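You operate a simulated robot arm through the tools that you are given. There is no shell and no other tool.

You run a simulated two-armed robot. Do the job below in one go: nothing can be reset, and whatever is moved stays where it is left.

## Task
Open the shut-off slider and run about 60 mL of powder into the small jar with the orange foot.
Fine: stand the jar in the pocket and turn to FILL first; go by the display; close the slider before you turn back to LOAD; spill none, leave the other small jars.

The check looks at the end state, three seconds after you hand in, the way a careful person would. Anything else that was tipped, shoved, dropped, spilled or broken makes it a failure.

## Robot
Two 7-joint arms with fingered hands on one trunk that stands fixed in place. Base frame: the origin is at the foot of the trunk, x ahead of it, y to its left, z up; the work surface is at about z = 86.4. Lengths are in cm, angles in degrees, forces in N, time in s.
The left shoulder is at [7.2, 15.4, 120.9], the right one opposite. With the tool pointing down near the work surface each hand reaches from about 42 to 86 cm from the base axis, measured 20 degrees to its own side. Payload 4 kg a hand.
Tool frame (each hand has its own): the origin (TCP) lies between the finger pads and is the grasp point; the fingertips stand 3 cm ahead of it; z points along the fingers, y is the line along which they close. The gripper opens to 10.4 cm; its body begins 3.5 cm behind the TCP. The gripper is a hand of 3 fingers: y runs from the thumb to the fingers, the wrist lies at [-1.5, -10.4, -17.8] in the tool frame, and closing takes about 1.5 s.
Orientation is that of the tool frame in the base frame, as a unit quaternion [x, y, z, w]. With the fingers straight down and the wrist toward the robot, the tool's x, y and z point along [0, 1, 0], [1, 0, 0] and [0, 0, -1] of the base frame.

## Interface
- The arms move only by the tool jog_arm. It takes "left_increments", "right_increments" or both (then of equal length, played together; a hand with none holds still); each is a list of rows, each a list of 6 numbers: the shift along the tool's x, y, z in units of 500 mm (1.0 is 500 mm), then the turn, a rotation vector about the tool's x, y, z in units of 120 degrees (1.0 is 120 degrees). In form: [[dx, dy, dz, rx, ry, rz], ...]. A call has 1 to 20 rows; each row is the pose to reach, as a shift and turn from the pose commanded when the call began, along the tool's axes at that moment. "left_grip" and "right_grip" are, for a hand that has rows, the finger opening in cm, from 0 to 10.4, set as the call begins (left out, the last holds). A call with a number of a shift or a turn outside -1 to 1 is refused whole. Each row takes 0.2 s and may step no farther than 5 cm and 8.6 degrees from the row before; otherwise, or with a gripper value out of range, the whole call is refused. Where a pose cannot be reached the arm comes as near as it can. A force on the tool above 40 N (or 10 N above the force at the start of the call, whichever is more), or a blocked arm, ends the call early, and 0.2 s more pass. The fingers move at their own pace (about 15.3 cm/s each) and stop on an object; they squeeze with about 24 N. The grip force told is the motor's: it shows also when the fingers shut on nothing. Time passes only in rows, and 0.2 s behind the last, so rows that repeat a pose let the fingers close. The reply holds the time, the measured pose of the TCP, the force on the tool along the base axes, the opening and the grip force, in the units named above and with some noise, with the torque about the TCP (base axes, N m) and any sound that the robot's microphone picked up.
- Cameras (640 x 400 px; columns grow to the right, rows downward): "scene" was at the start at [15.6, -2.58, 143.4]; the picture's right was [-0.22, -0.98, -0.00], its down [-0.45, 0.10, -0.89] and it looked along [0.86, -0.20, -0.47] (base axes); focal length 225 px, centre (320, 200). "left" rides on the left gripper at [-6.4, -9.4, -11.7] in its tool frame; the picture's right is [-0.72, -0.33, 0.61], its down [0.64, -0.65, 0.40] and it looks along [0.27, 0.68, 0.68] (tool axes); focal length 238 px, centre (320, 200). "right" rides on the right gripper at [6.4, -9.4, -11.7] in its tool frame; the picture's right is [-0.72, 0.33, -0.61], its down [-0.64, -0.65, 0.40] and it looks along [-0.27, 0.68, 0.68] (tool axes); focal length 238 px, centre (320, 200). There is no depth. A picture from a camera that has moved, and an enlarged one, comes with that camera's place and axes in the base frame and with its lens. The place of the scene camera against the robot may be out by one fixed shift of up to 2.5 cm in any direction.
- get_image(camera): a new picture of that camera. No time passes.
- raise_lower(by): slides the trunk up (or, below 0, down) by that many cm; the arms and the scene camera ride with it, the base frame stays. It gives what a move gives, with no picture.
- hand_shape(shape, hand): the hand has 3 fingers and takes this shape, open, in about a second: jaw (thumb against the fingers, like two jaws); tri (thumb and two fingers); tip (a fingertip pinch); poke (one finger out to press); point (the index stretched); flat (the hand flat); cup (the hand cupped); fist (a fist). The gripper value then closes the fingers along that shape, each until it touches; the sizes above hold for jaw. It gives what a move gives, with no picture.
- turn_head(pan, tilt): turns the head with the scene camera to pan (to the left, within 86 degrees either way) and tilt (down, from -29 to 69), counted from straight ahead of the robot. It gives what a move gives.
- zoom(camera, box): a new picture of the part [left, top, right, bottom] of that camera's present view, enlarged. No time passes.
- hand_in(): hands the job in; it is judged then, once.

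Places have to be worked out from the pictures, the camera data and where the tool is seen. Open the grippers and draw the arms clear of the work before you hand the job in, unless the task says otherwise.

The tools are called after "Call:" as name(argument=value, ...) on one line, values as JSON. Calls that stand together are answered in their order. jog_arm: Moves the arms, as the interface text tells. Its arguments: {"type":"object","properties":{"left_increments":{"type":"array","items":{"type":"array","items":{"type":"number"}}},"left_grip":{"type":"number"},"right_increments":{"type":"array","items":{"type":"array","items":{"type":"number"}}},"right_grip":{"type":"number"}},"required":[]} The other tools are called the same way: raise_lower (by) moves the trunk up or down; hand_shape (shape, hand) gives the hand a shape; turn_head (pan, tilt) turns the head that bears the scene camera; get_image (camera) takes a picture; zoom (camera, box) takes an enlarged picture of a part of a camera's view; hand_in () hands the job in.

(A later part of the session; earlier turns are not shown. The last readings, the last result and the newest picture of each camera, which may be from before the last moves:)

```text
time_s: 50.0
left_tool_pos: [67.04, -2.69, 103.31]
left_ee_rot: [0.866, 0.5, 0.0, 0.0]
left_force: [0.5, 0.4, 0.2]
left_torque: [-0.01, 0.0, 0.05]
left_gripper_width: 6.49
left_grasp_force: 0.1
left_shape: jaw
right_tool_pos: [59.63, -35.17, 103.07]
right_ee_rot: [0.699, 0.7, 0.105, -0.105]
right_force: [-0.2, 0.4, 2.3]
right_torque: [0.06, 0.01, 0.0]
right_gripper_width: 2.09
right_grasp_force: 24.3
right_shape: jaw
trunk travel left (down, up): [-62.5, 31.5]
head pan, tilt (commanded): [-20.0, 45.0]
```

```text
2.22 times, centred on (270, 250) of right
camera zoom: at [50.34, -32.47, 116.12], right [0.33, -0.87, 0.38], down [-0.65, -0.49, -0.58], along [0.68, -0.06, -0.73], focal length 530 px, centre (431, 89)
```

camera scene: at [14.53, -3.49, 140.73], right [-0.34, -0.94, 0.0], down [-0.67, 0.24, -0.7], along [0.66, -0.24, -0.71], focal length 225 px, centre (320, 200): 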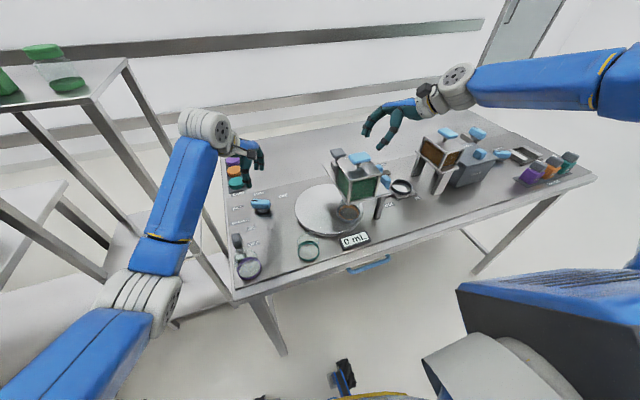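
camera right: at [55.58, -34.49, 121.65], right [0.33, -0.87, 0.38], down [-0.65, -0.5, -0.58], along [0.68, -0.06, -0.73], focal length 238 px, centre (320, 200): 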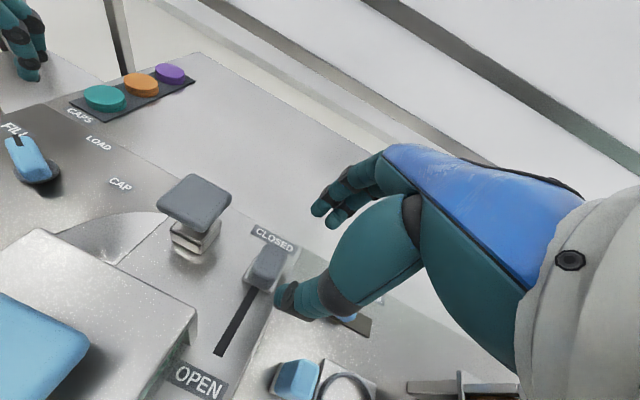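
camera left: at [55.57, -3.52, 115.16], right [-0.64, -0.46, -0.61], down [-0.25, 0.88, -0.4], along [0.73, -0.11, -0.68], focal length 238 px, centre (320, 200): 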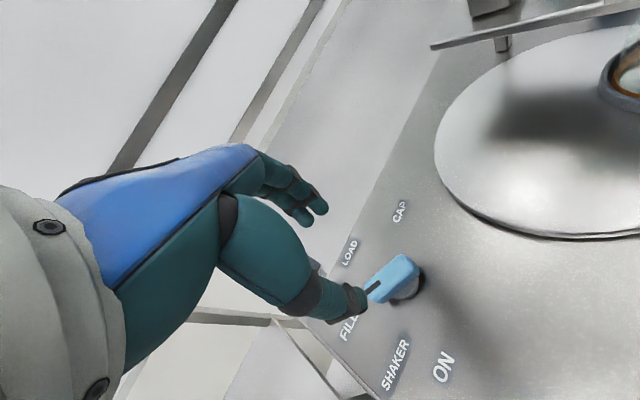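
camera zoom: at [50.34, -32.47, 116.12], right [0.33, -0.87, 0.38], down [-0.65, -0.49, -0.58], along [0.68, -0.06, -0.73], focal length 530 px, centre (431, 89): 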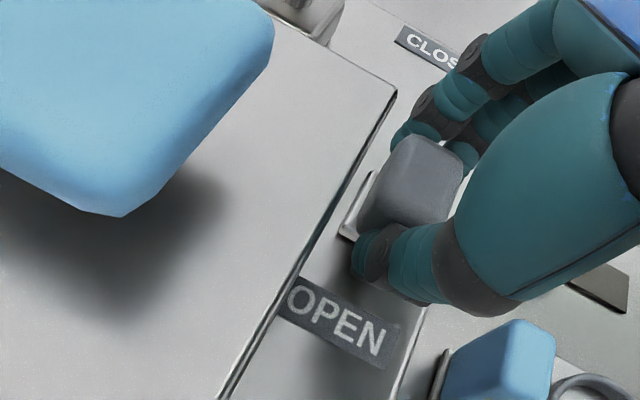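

The slider now meets its end stop (fully OPEN), display still 0 mL. I relax the pull and wait a short moment to see if flow begins by itself.

Call:
jog_arm(right_increments=[[0, 0.004, 0, 0, 0, 0], [0, 0.004, 0, 0, 0, 0]])

Call:
zoom(camera="scene", box=[320, 170, 390, 250])

Call:
zoom(camera="scene", box=[220, 180, 320, 290])

```text
time_s: 50.6
left_tool_pos: [66.98, -2.55, 103.25]
left_ee_rot: [0.865, 0.501, 0.0, 0.0]
left_force: [-0.3, 0.4, -0.6]
left_torque: [-0.03, 0.0, -0.01]
left_gripper_width: 6.5
left_grasp_force: 0.0
left_shape: jaw
right_tool_pos: [59.71, -35.23, 103.07]
right_ee_rot: [0.699, 0.699, 0.105, -0.105]
right_force: [-1.7, 2.0, -0.2]
right_torque: [0.06, 0.01, -0.04]
right_gripper_width: 2.09
right_grasp_force: 23.4
right_shape: jaw
trunk travel left (down, up): [-62.5, 31.5]
head pan, tilt (commanded): [-20.0, 45.0]
```

```text
5.00 times, centred on (355, 210) of scene
camera zoom: at [14.38, -3.37, 140.75], right [-0.34, -0.94, 0.0], down [-0.67, 0.24, -0.71], along [0.66, -0.24, -0.71], focal length 1123 px, centre (145, 150)
```

zoom: 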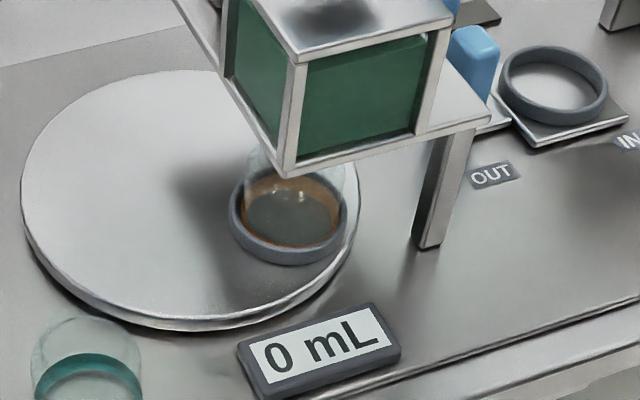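

```text
3.64 times, centred on (270, 235) of scene
camera zoom: at [14.38, -3.37, 140.75], right [-0.34, -0.94, 0.0], down [-0.67, 0.24, -0.71], along [0.66, -0.24, -0.71], focal length 817 px, centre (502, 73)
```

zoom: 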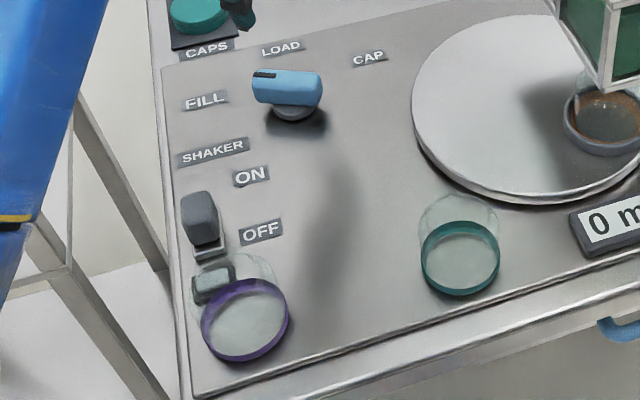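

Fully open and nothing runs: the powder evidently needs the SHAKER, whose switch is at OFF (about 54, 6). I first close the slider again with the right hand (still holding it) and bring the left hand above the shaker switch to look at it.

Call:
jog_arm(right_increments=[[0, 0.02, 0, 0, 0, 0], [0, 0.04, 0, 0, 0, 0], [0, 0.06, 0, 0, 0, 0], [0, 0.08, 0, 0, 0, 0], [0, 0.096, 0, 0, 0, 0], [0, 0.1, 0, 0, 0, 0]], left_increments=[[0.004, -0.04, -0.02, 0, 0, 0], [0.008, -0.11, -0.04, 0, 0, 0], [0.013, -0.18, -0.04, 0, 0, 0], [0.018, -0.25, -0.04, 0, 0, 0], [0.022, -0.3, -0.04, 0, 0, 0], [0.022, -0.306, -0.04, 0, 0, 0]])

Call:
get_image(camera="left")

Call:
zoom(camera="left", box=[330, 200, 510, 350])

Call:
zoom(camera="scene", box=[220, 210, 280, 270])

Call:
zoom(camera="right", box=[160, 160, 380, 340])

```text
time_s: 52.0
left_tool_pos: [54.24, 6.01, 105.36]
left_ee_rot: [0.866, 0.5, 0.0, 0.0]
left_force: [0.6, 0.1, 0.0]
left_torque: [-0.02, 0.0, 0.02]
left_gripper_width: 6.46
left_grasp_force: 0.1
left_shape: jaw
right_tool_pos: [64.82, -35.26, 103.07]
right_ee_rot: [0.698, 0.7, 0.106, -0.105]
right_force: [-0.3, 1.2, -0.9]
right_torque: [0.05, -0.05, -0.02]
right_gripper_width: 2.06
right_grasp_force: 24.1
right_shape: jaw
trunk travel left (down, up): [-62.5, 31.5]
head pan, tilt (commanded): [-20.0, 45.0]
```

```text
taken
camera left: at [42.78, 5.13, 117.12], right [-0.64, -0.46, -0.61], down [-0.25, 0.88, -0.4], along [0.73, -0.11, -0.68], focal length 238 px, centre (320, 200)
```

left: 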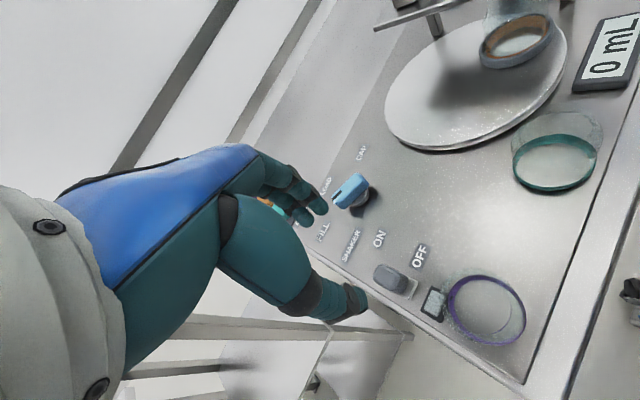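

```text
2.67 times, centred on (420, 275) of left
camera zoom: at [42.78, 5.13, 117.12], right [-0.64, -0.46, -0.61], down [-0.25, 0.88, -0.4], along [0.73, -0.11, -0.68], focal length 636 px, centre (53, 0)
```

zoom: 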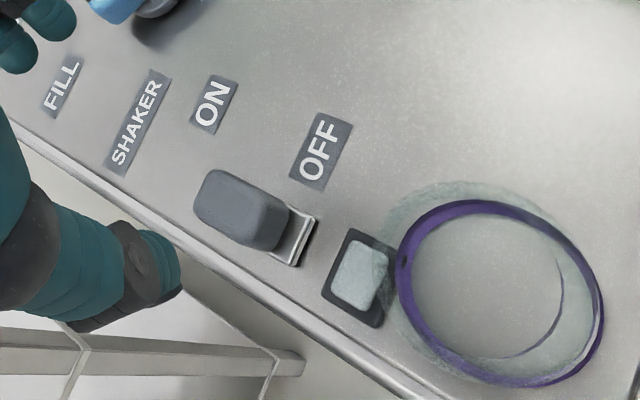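

```text
6.67 times, centred on (250, 240) of scene
camera zoom: at [14.35, -3.34, 140.76], right [-0.34, -0.94, 0.0], down [-0.67, 0.24, -0.71], along [0.66, -0.24, -0.71], focal length 1497 px, centre (787, -67)
```

zoom: 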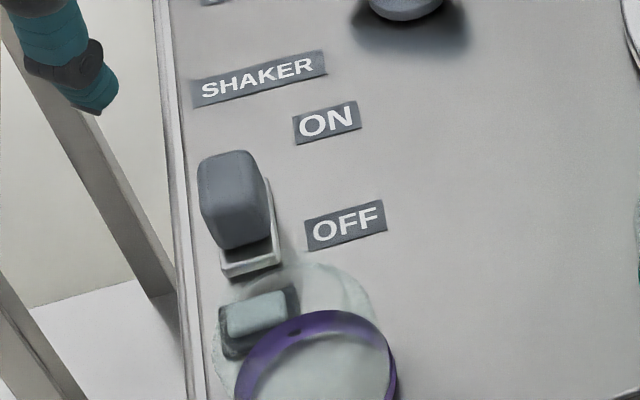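

```text
2.22 times, centred on (270, 250) of right
camera zoom: at [55.35, -32.48, 116.14], right [0.33, -0.87, 0.38], down [-0.65, -0.49, -0.58], along [0.68, -0.06, -0.73], focal length 530 px, centre (431, 89)
```

zoom: 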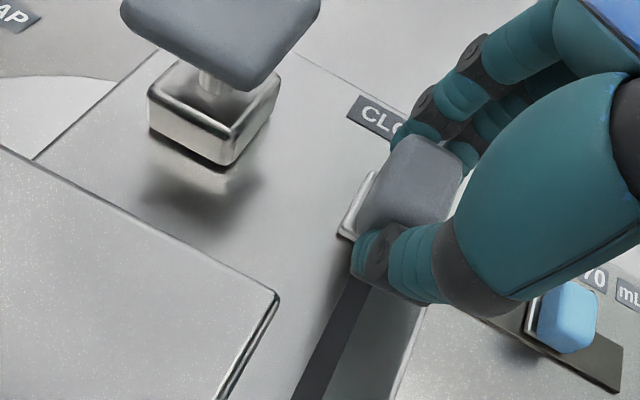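

The slider is shut again (handle back at CLOSED). The shaker block sits at about (55, 6.4) on a small metal plate at OFF; to see whether it slides or tips, I move the left camera straight above it.

Call:
jog_arm(left_increments=[[0.03, 0.04, 0, 0, 0, 0], [0.065, 0.1, 0, 0, 0, 0], [0.1, 0.15, 0, 0, 0, 0], [0.134, 0.2, 0, 0, 0, 0], [0.134, 0.2, 0, 0, 0, 0]])

Call:
get_image(camera="left")

Call:
zoom(camera="left", box=[450, 250, 640, 400])

```text
time_s: 53.2
left_tool_pos: [66.39, 6.86, 105.36]
left_ee_rot: [0.865, 0.501, 0.0, 0.0]
left_force: [0.5, -0.3, 0.3]
left_torque: [-0.03, 0.01, 0.02]
left_gripper_width: 6.47
left_grasp_force: 0.0
left_shape: jaw
right_tool_pos: [64.68, -35.26, 103.07]
right_ee_rot: [0.698, 0.7, 0.106, -0.105]
right_force: [-3.4, 2.5, -0.1]
right_torque: [-0.01, 0.05, 0.01]
right_gripper_width: 2.09
right_grasp_force: 24.3
right_shape: jaw
trunk travel left (down, up): [-62.5, 31.5]
head pan, tilt (commanded): [-20.0, 45.0]
```

```text
taken
camera left: at [54.96, 5.89, 116.97], right [-0.64, -0.46, -0.61], down [-0.25, 0.88, -0.4], along [0.73, -0.11, -0.68], focal length 238 px, centre (320, 200)
```

left: 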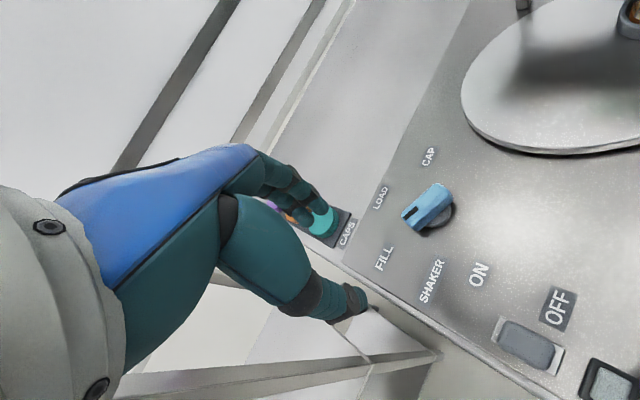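

```text
2.67 times, centred on (545, 325) of left
camera zoom: at [54.96, 5.89, 116.97], right [-0.64, -0.46, -0.61], down [-0.25, 0.88, -0.4], along [0.73, -0.11, -0.68], focal length 636 px, centre (-280, -133)
```

zoom: 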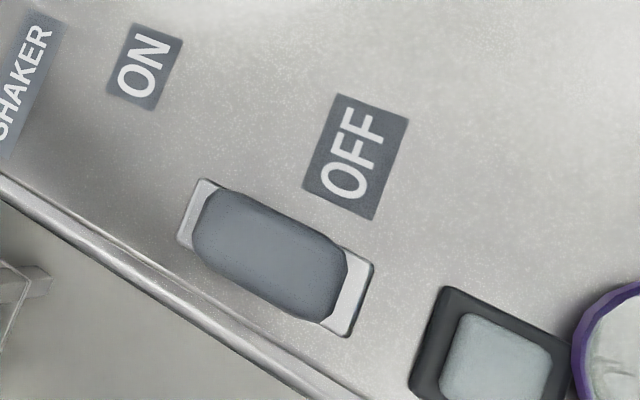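

From above, the shaker block stands upright in the middle of a plate beside OFF, with ON about 4–6 cm further (+x): it is a slide like the shut-off. I bring the left hand over it, turned to close across its width (along y).

Call:
jog_arm(left_increments=[[-0.015, -0.02, 0, 0, 0, 0.06], [-0.03, -0.05, 0, 0, 0, 0.12], [-0.05, -0.08, 0, 0, 0, 0.18], [-0.07, -0.11, 0, 0, 0, 0.24], [-0.09, -0.14, 0, 0, 0, 0.3], [-0.105, -0.17, 0, 0, 0, 0.36], [-0.115, -0.185, 0, 0, 0, 0.42], [-0.119, -0.19, 0, 0, 0, 0.48], [-0.119, -0.19, 0, 0, 0, 0.5], [-0.119, -0.19, 0, 0, 0, 0.5]])

Call:
get_image(camera="left")

Call:
zoom(camera="left", box=[330, 210, 510, 350])

Call:
get_image(camera="scene")

```text
time_s: 55.4
left_tool_pos: [55.17, 6.39, 105.39]
left_ee_rot: [1.0, 0.0, 0.0, 0.001]
left_force: [1.2, 0.1, 0.3]
left_torque: [0.02, -0.03, 0.0]
left_gripper_width: 6.49
left_grasp_force: 0.0
left_shape: jaw
right_tool_pos: [64.72, -35.18, 103.05]
right_ee_rot: [0.698, 0.7, 0.106, -0.104]
right_force: [-1.9, 0.5, -1.3]
right_torque: [0.0, 0.07, 0.02]
right_gripper_width: 2.08
right_grasp_force: 24.2
right_shape: jaw
trunk travel left (down, up): [-62.5, 31.5]
head pan, tilt (commanded): [-20.0, 45.0]
```

```text
taken
camera left: at [48.67, 15.75, 117.15], right [-0.72, 0.33, -0.61], down [0.64, 0.65, -0.4], along [0.27, -0.68, -0.68], focal length 238 px, centre (320, 200)
```

left: 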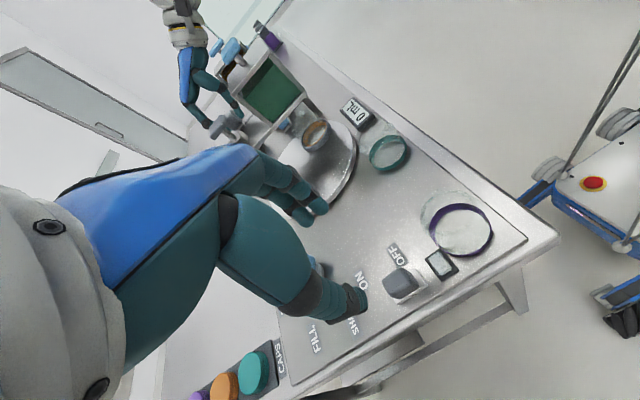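

```text
2.86 times, centred on (420, 280) of left
camera zoom: at [48.67, 15.75, 117.15], right [-0.72, 0.33, -0.61], down [0.64, 0.65, -0.4], along [0.27, -0.68, -0.68], focal length 681 px, centre (34, -29)
```

zoom: 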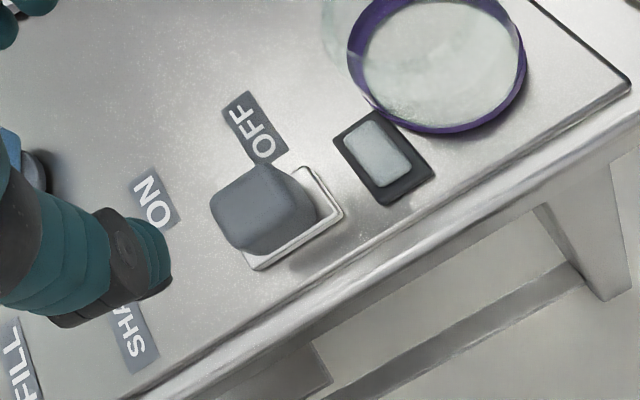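

```text
taken
camera scene: at [14.4, -3.29, 140.75], right [-0.34, -0.94, 0.0], down [-0.67, 0.24, -0.71], along [0.66, -0.24, -0.71], focal length 225 px, centre (320, 200)
```

scene: 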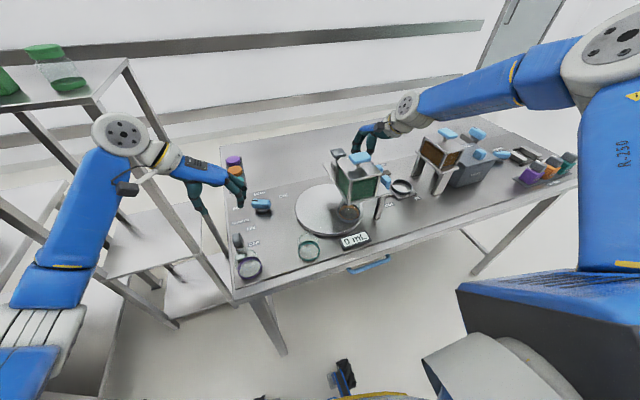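

The block centre projects to (55.3, 6.45), height 87–91.7, right below the hand. I lower with the fingers straddling it to TCP z≈91.4.

Call:
jog_arm(left_increments=[[0.002, 0, 0.06, 0, 0, 0], [0.002, 0, 0.12, 0, 0, 0], [0.002, 0, 0.17, 0, 0, 0], [0.002, 0, 0.21, 0, 0, 0], [0.002, 0, 0.245, 0, 0, 0], [0.002, 0, 0.27, 0, 0, 0], [0.002, 0, 0.28, 0, 0, 0], [0.002, 0, 0.28, 0, 0, 0]])

Call:
zoom(camera="left", box=[260, 160, 440, 310])

Call:
zoom(camera="scene", box=[200, 200, 290, 280])

```text
time_s: 57.2
left_tool_pos: [55.35, 6.3, 91.4]
left_ee_rot: [1.0, 0.001, 0.0, 0.0]
left_force: [0.2, -0.4, -0.3]
left_torque: [-0.03, 0.02, 0.0]
left_gripper_width: 6.49
left_grasp_force: 0.0
left_shape: jaw
right_tool_pos: [64.75, -35.26, 103.0]
right_ee_rot: [0.699, 0.7, 0.106, -0.104]
right_force: [-1.6, 1.6, -0.1]
right_torque: [0.02, 0.06, 0.0]
right_gripper_width: 2.1
right_grasp_force: 23.9
right_shape: jaw
trunk travel left (down, up): [-62.5, 31.5]
head pan, tilt (commanded): [-20.0, 45.0]
```

```text
2.67 times, centred on (350, 235) of left
camera zoom: at [48.84, 15.79, 103.11], right [-0.72, 0.32, -0.61], down [0.64, 0.65, -0.4], along [0.27, -0.68, -0.68], focal length 636 px, centre (240, 107)
```

zoom: 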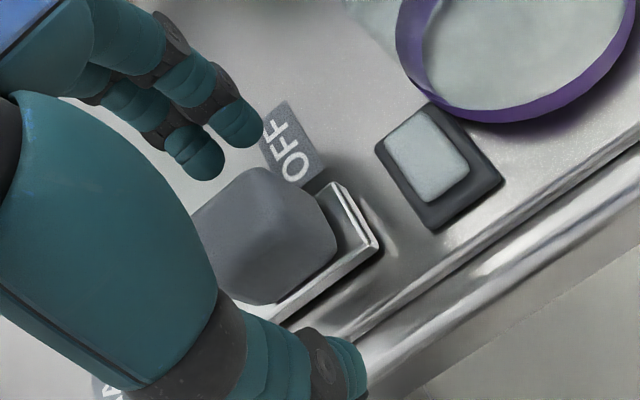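

```text
5.00 times, centred on (245, 240) of scene
camera zoom: at [14.39, -3.29, 140.75], right [-0.34, -0.94, 0.0], down [-0.67, 0.24, -0.71], along [0.66, -0.24, -0.71], focal length 1123 px, centre (695, 0)
```

zoom: 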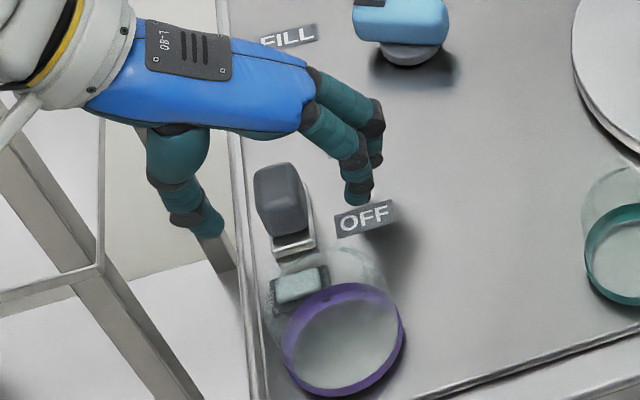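

The block stands between thumb and fingers, no contact. I close the left hand on it.

Call:
jog_arm(left_increments=[[0, 0, 0, 0, 0, 0], [0, 0, 0, 0, 0, 0], [0, 0, 0, 0, 0, 0], [0, 0, 0, 0, 0, 0], [0, 0, 0, 0, 0, 0], [0, 0, 0, 0, 0, 0], [0, 0, 0, 0, 0, 0]], left_grip=0.5)

Call:
zoom(camera="left", box=[260, 160, 440, 310])

Call:
zoom(camera="scene", box=[200, 170, 400, 290])

```text
time_s: 58.8
left_tool_pos: [55.43, 6.46, 91.32]
left_ee_rot: [1.0, 0.001, 0.0, 0.0]
left_force: [0.1, 0.2, -3.3]
left_torque: [0.02, 0.02, -0.02]
left_gripper_width: 1.89
left_grasp_force: 23.9
left_shape: jaw
right_tool_pos: [64.79, -35.19, 103.1]
right_ee_rot: [0.699, 0.7, 0.106, -0.105]
right_force: [-3.2, 0.6, -0.1]
right_torque: [-0.01, 0.07, 0.03]
right_gripper_width: 2.07
right_grasp_force: 23.7
right_shape: jaw
trunk travel left (down, up): [-62.5, 31.5]
head pan, tilt (commanded): [-20.0, 45.0]
```

```text
2.67 times, centred on (350, 235) of left
camera zoom: at [48.85, 15.8, 103.12], right [-0.72, 0.32, -0.61], down [0.64, 0.65, -0.4], along [0.27, -0.68, -0.68], focal length 636 px, centre (240, 107)
```

zoom: 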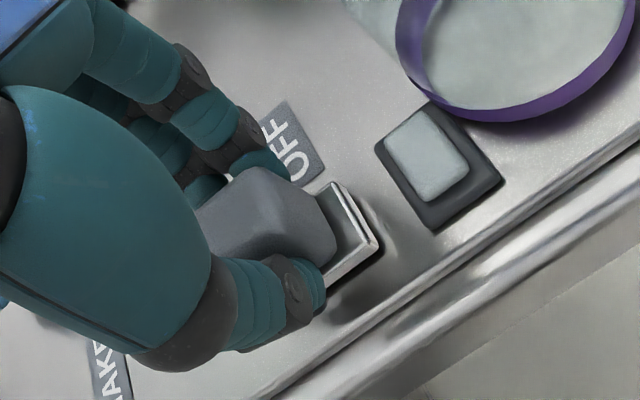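

```text
3.20 times, centred on (300, 230) of scene
camera zoom: at [14.41, -3.28, 140.75], right [-0.34, -0.94, 0.0], down [-0.67, 0.24, -0.71], along [0.66, -0.24, -0.71], focal length 719 px, centre (384, 104)
```

zoom: 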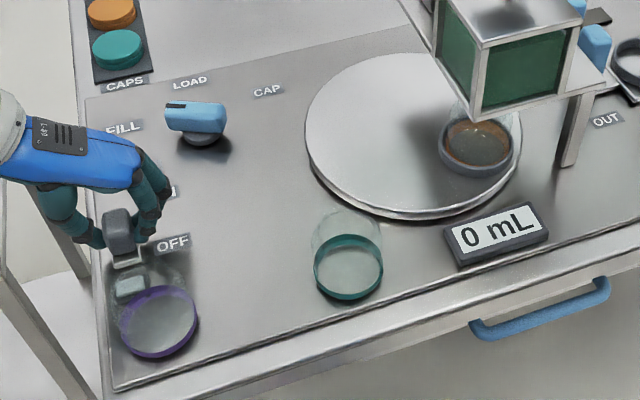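

The switch is gripped. I try a gentle 0.6 cm push toward ON and read force and picture.

Call:
jog_arm(left_increments=[[0.006, 0, 0, 0, 0, 0], [0.012, 0, 0, 0, 0, 0]])

Call:
zoom(camera="left", box=[260, 160, 440, 310])

Call:
zoom(camera="scene", box=[200, 170, 400, 290])

```text
time_s: 59.4
left_tool_pos: [55.89, 6.44, 91.33]
left_ee_rot: [1.0, 0.002, -0.001, 0.0]
left_force: [-0.6, 2.6, -2.6]
left_torque: [0.04, 0.0, -0.04]
left_gripper_width: 1.88
left_grasp_force: 24.0
left_shape: jaw
right_tool_pos: [64.75, -35.36, 103.08]
right_ee_rot: [0.699, 0.7, 0.105, -0.105]
right_force: [-2.9, 0.6, -1.3]
right_torque: [0.0, 0.08, -0.01]
right_gripper_width: 2.09
right_grasp_force: 24.0
right_shape: jaw
trunk travel left (down, up): [-62.5, 31.5]
head pan, tilt (commanded): [-20.0, 45.0]
```

```text
2.67 times, centred on (350, 235) of left
camera zoom: at [49.42, 15.78, 103.11], right [-0.72, 0.32, -0.61], down [0.64, 0.65, -0.4], along [0.27, -0.68, -0.68], focal length 636 px, centre (240, 107)
```

zoom: 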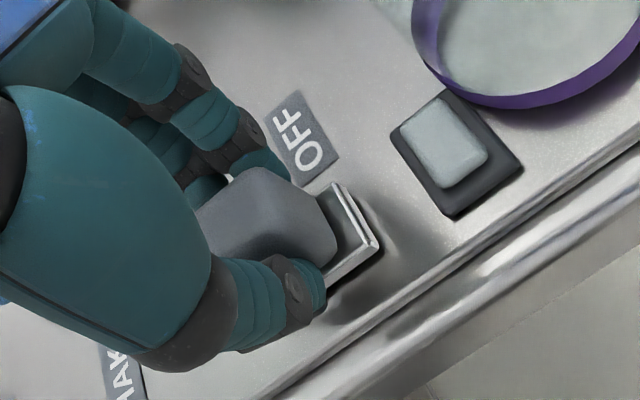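

```text
3.20 times, centred on (300, 230) of scene
camera zoom: at [14.4, -3.25, 140.75], right [-0.34, -0.94, 0.0], down [-0.67, 0.24, -0.71], along [0.66, -0.24, -0.71], focal length 719 px, centre (384, 104)
```

zoom: 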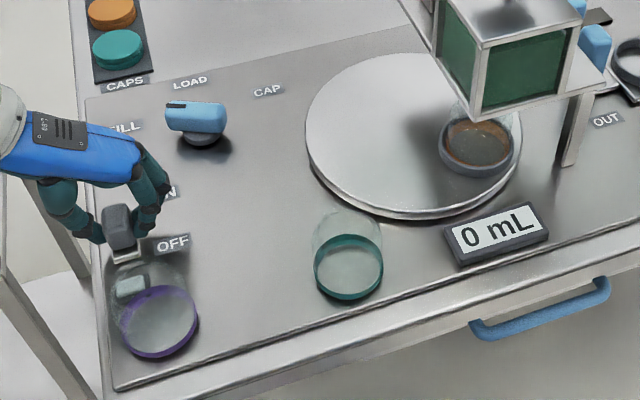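

The block slides with its plate, freely — a slide switch, as thought. With the shut-off closed, I push it on toward ON.

Call:
jog_arm(left_increments=[[0.012, 0, 0, 0, 0, 0], [0.024, 0, 0, 0, 0, 0], [0.036, 0, 0, 0, 0, 0], [0.048, 0, 0, 0, 0, 0], [0.056, 0, 0, 0, 0, 0]])

Call:
zoom(camera="left", box=[220, 120, 500, 350])

Call:
zoom(camera="scene", box=[200, 170, 400, 290])

```text
time_s: 60.6
left_tool_pos: [58.58, 6.38, 91.36]
left_ee_rot: [1.0, 0.001, 0.0, -0.001]
left_force: [-0.7, 1.4, -2.8]
left_torque: [0.03, 0.0, -0.03]
left_gripper_width: 1.86
left_grasp_force: 24.1
left_shape: jaw
right_tool_pos: [64.71, -35.17, 103.09]
right_ee_rot: [0.699, 0.699, 0.107, -0.105]
right_force: [-2.5, -0.3, -0.8]
right_torque: [-0.02, 0.07, 0.02]
right_gripper_width: 2.12
right_grasp_force: 23.9
right_shape: jaw
trunk travel left (down, up): [-62.5, 31.5]
head pan, tilt (commanded): [-20.0, 45.0]
```

```text
1.74 times, centred on (360, 235) of left
camera zoom: at [52.15, 15.78, 103.12], right [-0.72, 0.32, -0.61], down [0.64, 0.65, -0.4], along [0.27, -0.68, -0.68], focal length 414 px, centre (250, 139)
```

zoom: 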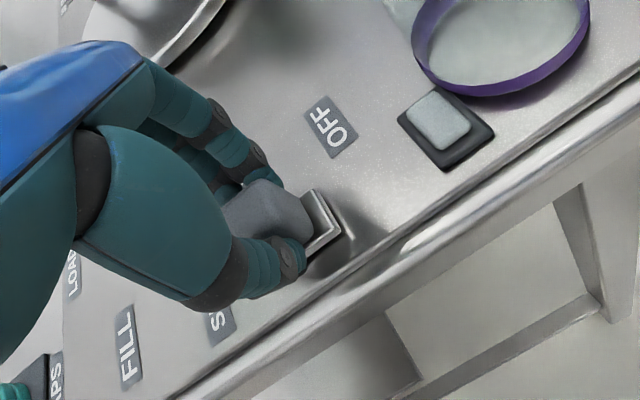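

```text
3.20 times, centred on (300, 230) of scene
camera zoom: at [14.41, -3.3, 140.75], right [-0.34, -0.94, 0.0], down [-0.67, 0.24, -0.71], along [0.66, -0.24, -0.71], focal length 719 px, centre (384, 104)
```

zoom: 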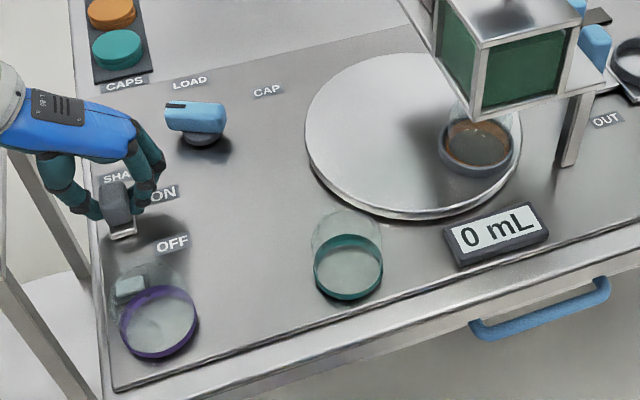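

At x≈58.6 and still moving freely. I push the remaining distance toward ON.

Call:
jog_arm(left_increments=[[0.01, 0, 0, 0, 0, 0], [0.02, 0, 0, 0, 0, 0], [0.028, 0, 0, 0, 0, 0]])

Call:
zoom(camera="scene", box=[200, 170, 400, 290])

Call:
zoom(camera="left", box=[220, 120, 500, 350])

```text
time_s: 61.4
left_tool_pos: [60.04, 6.4, 91.36]
left_ee_rot: [1.0, 0.0, -0.002, 0.0]
left_force: [-8.4, 3.2, -0.3]
left_torque: [0.07, 0.2, -0.1]
left_gripper_width: 1.89
left_grasp_force: 23.9
left_shape: jaw
right_tool_pos: [64.73, -35.26, 102.97]
right_ee_rot: [0.699, 0.7, 0.105, -0.104]
right_force: [1.5, 1.2, -5.1]
right_torque: [0.01, 0.01, -0.02]
right_gripper_width: 2.1
right_grasp_force: 24.1
right_shape: jaw
trunk travel left (down, up): [-62.5, 31.5]
head pan, tilt (commanded): [-20.0, 45.0]
```

```text
3.20 times, centred on (300, 230) of scene
camera zoom: at [14.32, -3.28, 140.76], right [-0.34, -0.94, 0.0], down [-0.67, 0.24, -0.71], along [0.66, -0.24, -0.71], focal length 719 px, centre (384, 104)
```

zoom: 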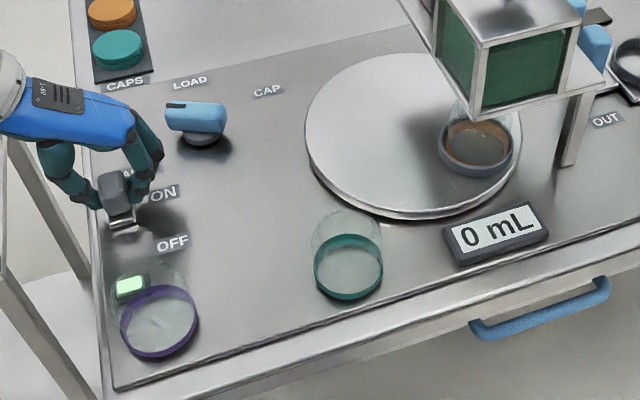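

```text
1.74 times, centred on (360, 235) of left
camera zoom: at [53.52, 15.79, 103.1], right [-0.72, 0.33, -0.61], down [0.64, 0.65, -0.41], along [0.27, -0.68, -0.68], focal length 414 px, centre (250, 139)
```

zoom: 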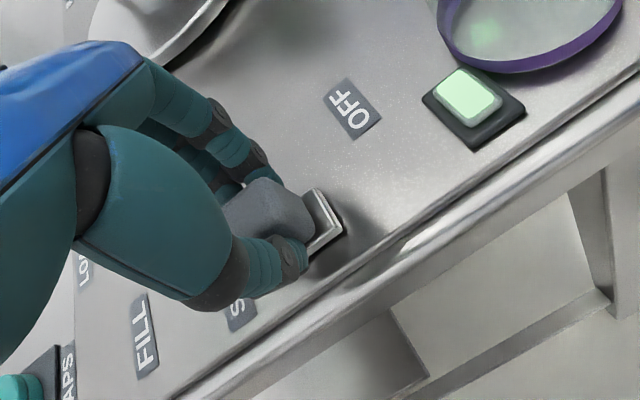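

The lamp is lit green: the shaker is ON. Now I reopen the shut-off slider stepwise with the right hand, checking the display after each small step (and easing the left hand's push).

Call:
jog_arm(right_increments=[[0, -0.012, 0, 0, 0, 0], [0, -0.024, 0, 0, 0, 0]], left_increments=[[-0.003, 0, 0, 0, 0, 0], [-0.003, 0, 0, 0, 0, 0]])

Call:
zoom(camera="scene", box=[300, 160, 400, 255])

```text
time_s: 62.0
left_tool_pos: [59.78, 6.37, 91.22]
left_ee_rot: [1.0, 0.001, 0.0, 0.0]
left_force: [-2.8, 0.4, -1.8]
left_torque: [0.01, 0.04, -0.04]
left_gripper_width: 1.88
left_grasp_force: 23.7
left_shape: jaw
right_tool_pos: [63.64, -35.17, 103.06]
right_ee_rot: [0.7, 0.699, 0.107, -0.104]
right_force: [-0.8, -0.8, 2.2]
right_torque: [-0.01, 0.01, -0.03]
right_gripper_width: 2.08
right_grasp_force: 24.1
right_shape: jaw
trunk travel left (down, up): [-62.5, 31.5]
head pan, tilt (commanded): [-20.0, 45.0]
```

```text
4.21 times, centred on (350, 208) of scene
camera zoom: at [14.32, -3.32, 140.76], right [-0.34, -0.94, 0.0], down [-0.67, 0.24, -0.71], along [0.66, -0.24, -0.71], focal length 946 px, centre (194, 168)
```

zoom: 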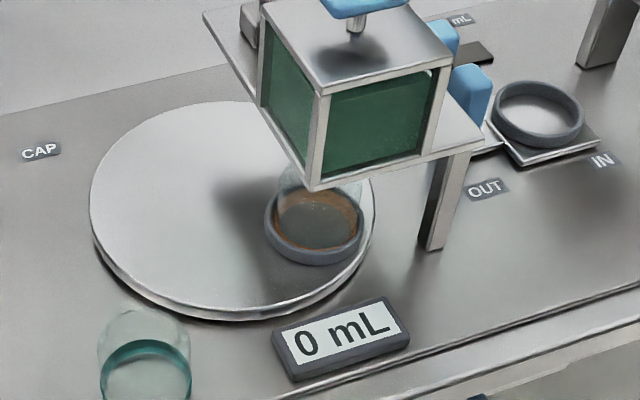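

Still 0 mL at about 1.1 cm open. I pull a further 0.6 cm.

Call:
jog_arm(right_increments=[[0, -0.012, 0, 0, 0, 0]])

Call:
zoom(camera="scene", box=[300, 160, 400, 255])

```text
time_s: 62.4
left_tool_pos: [59.75, 6.41, 91.31]
left_ee_rot: [1.0, 0.001, 0.0, 0.0]
left_force: [-3.2, -0.2, -2.8]
left_torque: [-0.04, 0.07, -0.06]
left_gripper_width: 1.87
left_grasp_force: 23.8
left_shape: jaw
right_tool_pos: [62.93, -35.22, 103.11]
right_ee_rot: [0.699, 0.7, 0.105, -0.104]
right_force: [0.1, -0.7, 5.0]
right_torque: [0.0, 0.03, -0.04]
right_gripper_width: 2.06
right_grasp_force: 23.6
right_shape: jaw
trunk travel left (down, up): [-62.5, 31.5]
head pan, tilt (commanded): [-20.0, 45.0]
```

```text
4.21 times, centred on (350, 208) of scene
camera zoom: at [14.31, -3.34, 140.76], right [-0.34, -0.94, 0.0], down [-0.67, 0.24, -0.71], along [0.66, -0.24, -0.71], focal length 946 px, centre (194, 168)
```

zoom: 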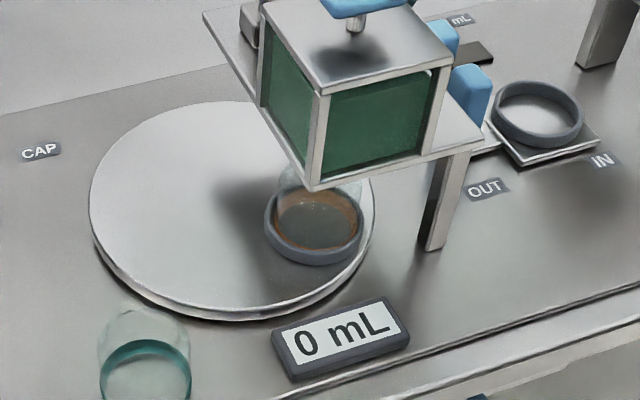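

Still 0 mL at 1.8 cm. I pull another 0.6 cm.

Call:
jog_arm(right_increments=[[0, -0.012, 0, 0, 0, 0]])

Call:
zoom(camera="scene", box=[300, 160, 400, 255])

```text
time_s: 62.8
left_tool_pos: [59.9, 6.4, 91.33]
left_ee_rot: [1.0, 0.002, -0.001, 0.0]
left_force: [-3.7, -0.8, -3.4]
left_torque: [-0.01, 0.09, -0.05]
left_gripper_width: 1.87
left_grasp_force: 24.0
left_shape: jaw
right_tool_pos: [62.39, -35.15, 103.03]
right_ee_rot: [0.699, 0.699, 0.105, -0.105]
right_force: [0.1, -0.5, 3.7]
right_torque: [-0.01, 0.05, -0.02]
right_gripper_width: 2.07
right_grasp_force: 23.9
right_shape: jaw
trunk travel left (down, up): [-62.5, 31.5]
head pan, tilt (commanded): [-20.0, 45.0]
```

```text
4.21 times, centred on (350, 208) of scene
camera zoom: at [14.31, -3.33, 140.76], right [-0.34, -0.94, 0.0], down [-0.67, 0.24, -0.71], along [0.66, -0.24, -0.71], focal length 946 px, centre (194, 168)
```

zoom: 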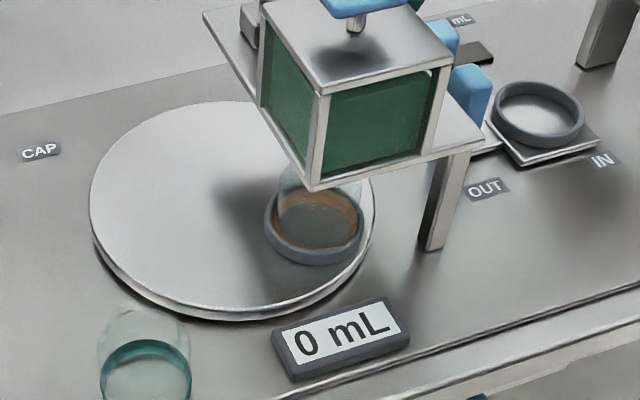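

Still 0 mL at 2.3 cm. I pull another 0.6 cm.

Call:
jog_arm(right_increments=[[0, -0.012, 0, 0, 0, 0]])

Call:
zoom(camera="scene", box=[300, 160, 400, 255])

```text
time_s: 63.2
left_tool_pos: [59.87, 6.5, 91.29]
left_ee_rot: [1.0, 0.001, 0.0, 0.0]
left_force: [-1.9, -1.2, -4.4]
left_torque: [-0.06, 0.08, -0.03]
left_gripper_width: 1.86
left_grasp_force: 23.8
left_shape: jaw
right_tool_pos: [61.77, -35.12, 103.09]
right_ee_rot: [0.699, 0.7, 0.106, -0.105]
right_force: [-0.3, -0.2, 4.8]
right_torque: [-0.03, 0.04, 0.02]
right_gripper_width: 2.09
right_grasp_force: 23.5
right_shape: jaw
trunk travel left (down, up): [-62.5, 31.5]
head pan, tilt (commanded): [-20.0, 45.0]
```

```text
4.21 times, centred on (350, 208) of scene
camera zoom: at [14.29, -3.34, 140.76], right [-0.34, -0.94, 0.0], down [-0.67, 0.24, -0.71], along [0.66, -0.24, -0.71], focal length 946 px, centre (194, 168)
```

zoom: 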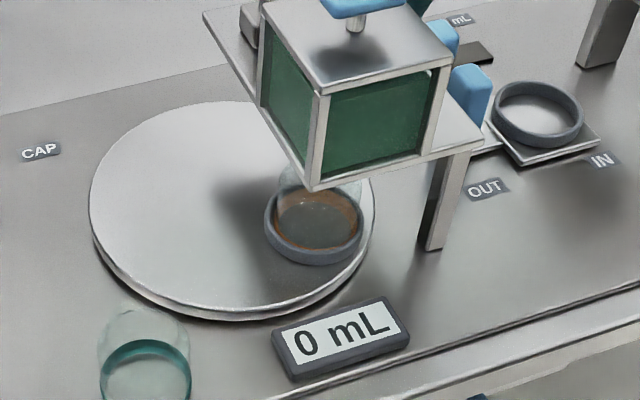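

Still 0 mL at about 3 cm open. I continue with another 0.6 cm.

Call:
jog_arm(right_increments=[[0, -0.012, 0, 0, 0, 0]])

Call:
zoom(camera="scene", box=[300, 160, 400, 255])

```text
time_s: 63.6
left_tool_pos: [59.85, 6.5, 91.19]
left_ee_rot: [1.0, 0.001, 0.0, -0.001]
left_force: [-3.3, -1.2, -2.9]
left_torque: [-0.05, 0.09, -0.01]
left_gripper_width: 1.87
left_grasp_force: 24.4
left_shape: jaw
right_tool_pos: [61.16, -35.23, 103.11]
right_ee_rot: [0.698, 0.7, 0.105, -0.105]
right_force: [-1.3, 0.2, 4.4]
right_torque: [0.04, 0.0, -0.05]
right_gripper_width: 2.09
right_grasp_force: 23.8
right_shape: jaw
trunk travel left (down, up): [-62.5, 31.5]
head pan, tilt (commanded): [-20.0, 45.0]
```

```text
4.21 times, centred on (350, 208) of scene
camera zoom: at [14.31, -3.33, 140.76], right [-0.34, -0.94, 0.0], down [-0.67, 0.24, -0.71], along [0.66, -0.24, -0.71], focal length 946 px, centre (194, 168)
```

zoom: 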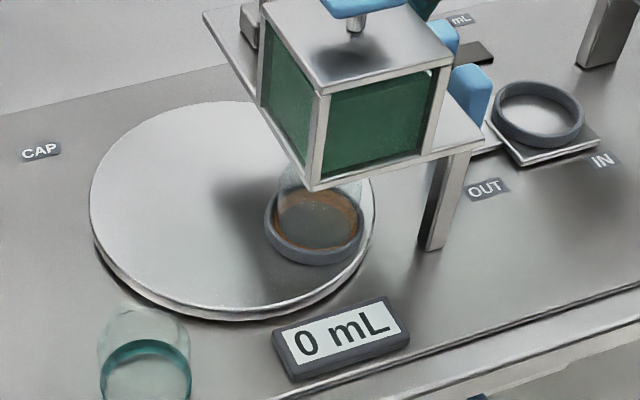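

Still 0 mL at 3.6 cm. Another 0.5 cm.

Call:
jog_arm(right_increments=[[0, -0.01, 0, 0, 0, 0]])

Call:
zoom(camera="scene", box=[300, 160, 400, 255])

```text
time_s: 64.0
left_tool_pos: [59.9, 6.58, 91.47]
left_ee_rot: [1.0, 0.001, 0.0, 0.001]
left_force: [-3.3, -0.3, -3.5]
left_torque: [0.01, 0.08, -0.04]
left_gripper_width: 1.87
left_grasp_force: 23.5
left_shape: jaw
right_tool_pos: [60.6, -35.15, 103.02]
right_ee_rot: [0.699, 0.7, 0.105, -0.105]
right_force: [0.1, -1.5, 3.8]
right_torque: [0.02, 0.02, 0.0]
right_gripper_width: 2.06
right_grasp_force: 24.0
right_shape: jaw
trunk travel left (down, up): [-62.5, 31.5]
head pan, tilt (commanded): [-20.0, 45.0]
```

```text
4.21 times, centred on (350, 208) of scene
camera zoom: at [14.3, -3.35, 140.76], right [-0.34, -0.94, 0.0], down [-0.67, 0.24, -0.71], along [0.66, -0.24, -0.71], focal length 946 px, centre (194, 168)
```

zoom: 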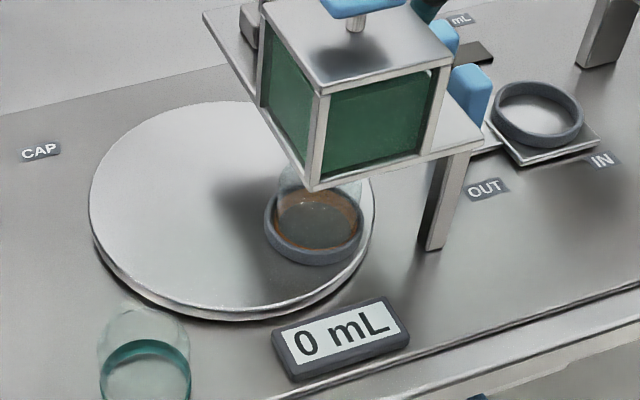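

Still 0 mL at 4.1 cm. Another 0.5 cm toward the OPEN stop.

Call:
jog_arm(right_increments=[[0, -0.01, 0, 0, 0, 0]])

Call:
zoom(camera="scene", box=[300, 160, 400, 255])

```text
time_s: 64.4
left_tool_pos: [59.83, 6.49, 91.36]
left_ee_rot: [1.0, 0.001, 0.0, 0.0]
left_force: [-2.8, -1.1, -4.8]
left_torque: [-0.03, 0.07, 0.01]
left_gripper_width: 1.84
left_grasp_force: 23.9
left_shape: jaw
right_tool_pos: [60.1, -35.24, 103.0]
right_ee_rot: [0.699, 0.7, 0.106, -0.106]
right_force: [-1.2, -2.0, 6.8]
right_torque: [0.01, 0.03, -0.01]
right_gripper_width: 2.08
right_grasp_force: 23.8
right_shape: jaw
trunk travel left (down, up): [-62.5, 31.5]
head pan, tilt (commanded): [-20.0, 45.0]
```

```text
4.21 times, centred on (350, 208) of scene
camera zoom: at [14.26, -3.37, 140.77], right [-0.34, -0.94, 0.0], down [-0.67, 0.24, -0.71], along [0.66, -0.24, -0.71], focal length 946 px, centre (194, 168)
```

zoom: 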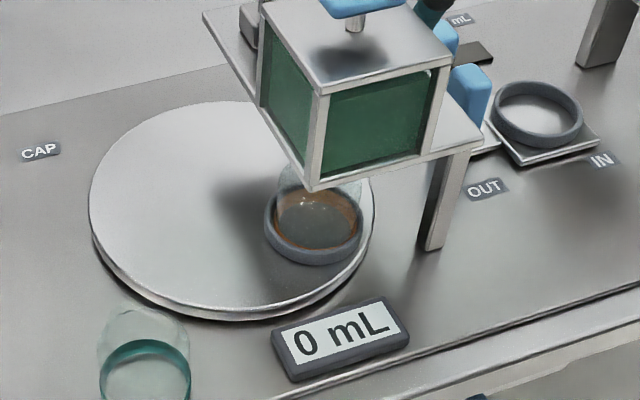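

Still 0 mL at 4.6 cm. I go the last half centimetre to the stop and look closely at the outlet.

Call:
jog_arm(right_increments=[[0, -0.01, -0.002, 0, 0, 0]])

Call:
zoom(camera="scene", box=[320, 170, 390, 250])

Call:
zoom(camera="right", box=[160, 160, 380, 340])

Call:
zoom(camera="scene", box=[200, 170, 300, 280])

```text
time_s: 64.8
left_tool_pos: [59.95, 6.4, 91.41]
left_ee_rot: [1.0, 0.001, 0.0, 0.0]
left_force: [-5.2, 0.5, -1.8]
left_torque: [0.02, 0.11, -0.03]
left_gripper_width: 1.85
left_grasp_force: 23.8
left_shape: jaw
right_tool_pos: [59.65, -35.22, 103.11]
right_ee_rot: [0.698, 0.7, 0.106, -0.105]
right_force: [0.1, -0.2, -0.1]
right_torque: [-0.03, -0.01, -0.02]
right_gripper_width: 2.07
right_grasp_force: 23.5
right_shape: jaw
trunk travel left (down, up): [-62.5, 31.5]
head pan, tilt (commanded): [-20.0, 45.0]
```

```text
5.00 times, centred on (355, 210) of scene
camera zoom: at [14.38, -3.36, 140.74], right [-0.34, -0.94, 0.0], down [-0.67, 0.24, -0.71], along [0.66, -0.24, -0.71], focal length 1123 px, centre (145, 150)
```

zoom: 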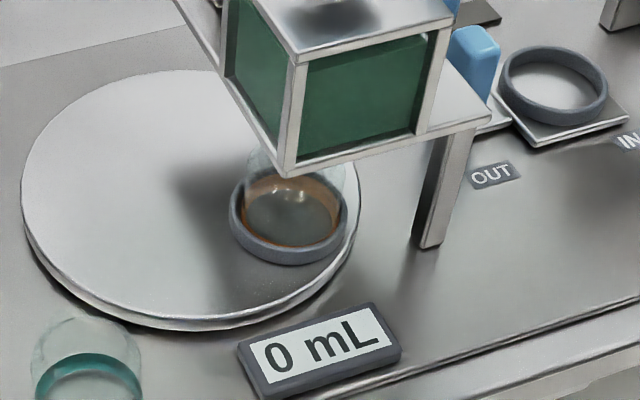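

```text
2.22 times, centred on (270, 250) of right
camera zoom: at [50.37, -32.46, 116.15], right [0.33, -0.87, 0.37], down [-0.65, -0.49, -0.57], along [0.68, -0.06, -0.73], focal length 530 px, centre (431, 89)
```

zoom: 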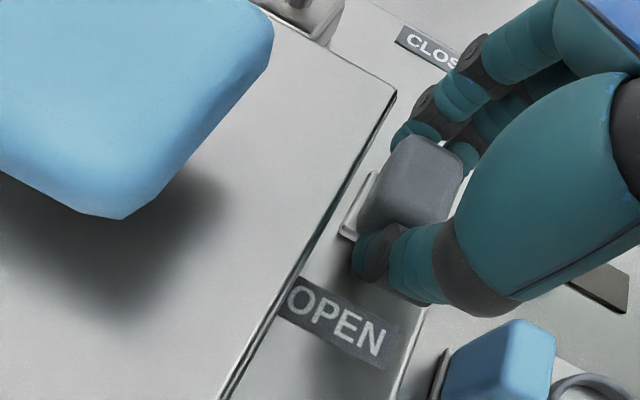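

```text
3.64 times, centred on (250, 225) of scene
camera zoom: at [14.38, -3.36, 140.74], right [-0.34, -0.94, 0.0], down [-0.67, 0.24, -0.71], along [0.66, -0.24, -0.71], focal length 817 px, centre (574, 109)
```

zoom: 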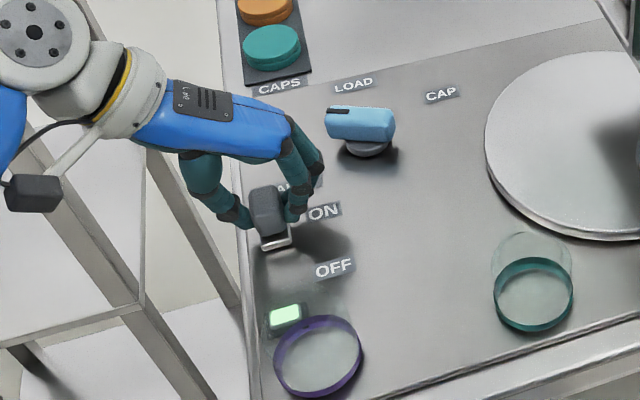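

Slider fully open, shaker lamp lit, display 0 mL. I wait a moment to see whether the flow starts.

Call:
jog_arm(right_increments=[[0, 0.001, 0, 0, 0, 0]])

Call:
zoom(camera="scene", box=[320, 170, 390, 250])

```text
time_s: 65.2
left_tool_pos: [59.99, 6.5, 91.37]
left_ee_rot: [1.0, 0.001, 0.0, 0.0]
left_force: [-5.7, -0.9, -1.6]
left_torque: [-0.02, 0.12, -0.04]
left_gripper_width: 1.85
left_grasp_force: 24.2
left_shape: jaw
right_tool_pos: [59.63, -35.3, 103.02]
right_ee_rot: [0.698, 0.701, 0.103, -0.104]
right_force: [-0.4, 1.9, -4.3]
right_torque: [0.02, 0.0, -0.01]
right_gripper_width: 2.09
right_grasp_force: 23.9
right_shape: jaw
trunk travel left (down, up): [-62.5, 31.5]
head pan, tilt (commanded): [-20.0, 45.0]
```

```text
5.00 times, centred on (355, 210) of scene
camera zoom: at [14.38, -3.33, 140.74], right [-0.34, -0.94, 0.0], down [-0.67, 0.24, -0.71], along [0.66, -0.24, -0.71], focal length 1123 px, centre (145, 150)
```

zoom: 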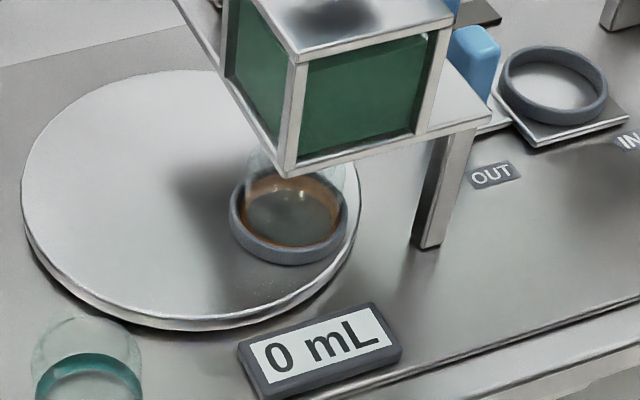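

No flow yet, and no sound. I wait a little longer, 0.8 s, still ready to close.

Call:
jog_arm(right_increments=[[0, 0, 0, 0, 0, 0], [0, 0, 0, 0, 0, 0], [0, 0, 0, 0, 0, 0]])

Call:
zoom(camera="scene", box=[320, 170, 390, 250])

Call:
zoom(camera="scene", box=[335, 185, 365, 215])

```text
time_s: 66.0
left_tool_pos: [59.91, 6.44, 91.35]
left_ee_rot: [1.0, 0.001, -0.001, 0.0]
left_force: [-5.9, 0.3, 0.5]
left_torque: [-0.02, 0.14, -0.07]
left_gripper_width: 1.88
left_grasp_force: 23.5
left_shape: jaw
right_tool_pos: [59.71, -35.3, 103.1]
right_ee_rot: [0.699, 0.7, 0.104, -0.105]
right_force: [-0.6, 3.2, -7.2]
right_torque: [0.03, -0.01, 0.0]
right_gripper_width: 2.07
right_grasp_force: 24.2
right_shape: jaw
trunk travel left (down, up): [-62.5, 31.5]
head pan, tilt (commanded): [-20.0, 45.0]
```

```text
5.00 times, centred on (355, 210) of scene
camera zoom: at [14.39, -3.32, 140.74], right [-0.34, -0.94, 0.0], down [-0.67, 0.24, -0.71], along [0.66, -0.24, -0.71], focal length 1123 px, centre (145, 150)
```

zoom: 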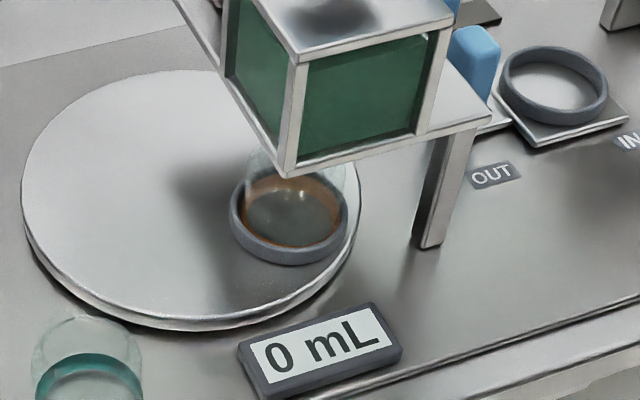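

```text
13.33 times, centred on (350, 200) of scene
camera zoom: at [14.39, -3.32, 140.74], right [-0.34, -0.94, 0.0], down [-0.67, 0.24, -0.71], along [0.66, -0.24, -0.71], focal length 2995 px, centre (-80, 200)
```

zoom: 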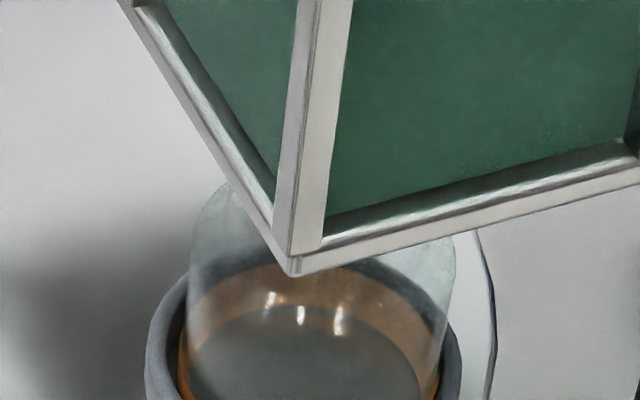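

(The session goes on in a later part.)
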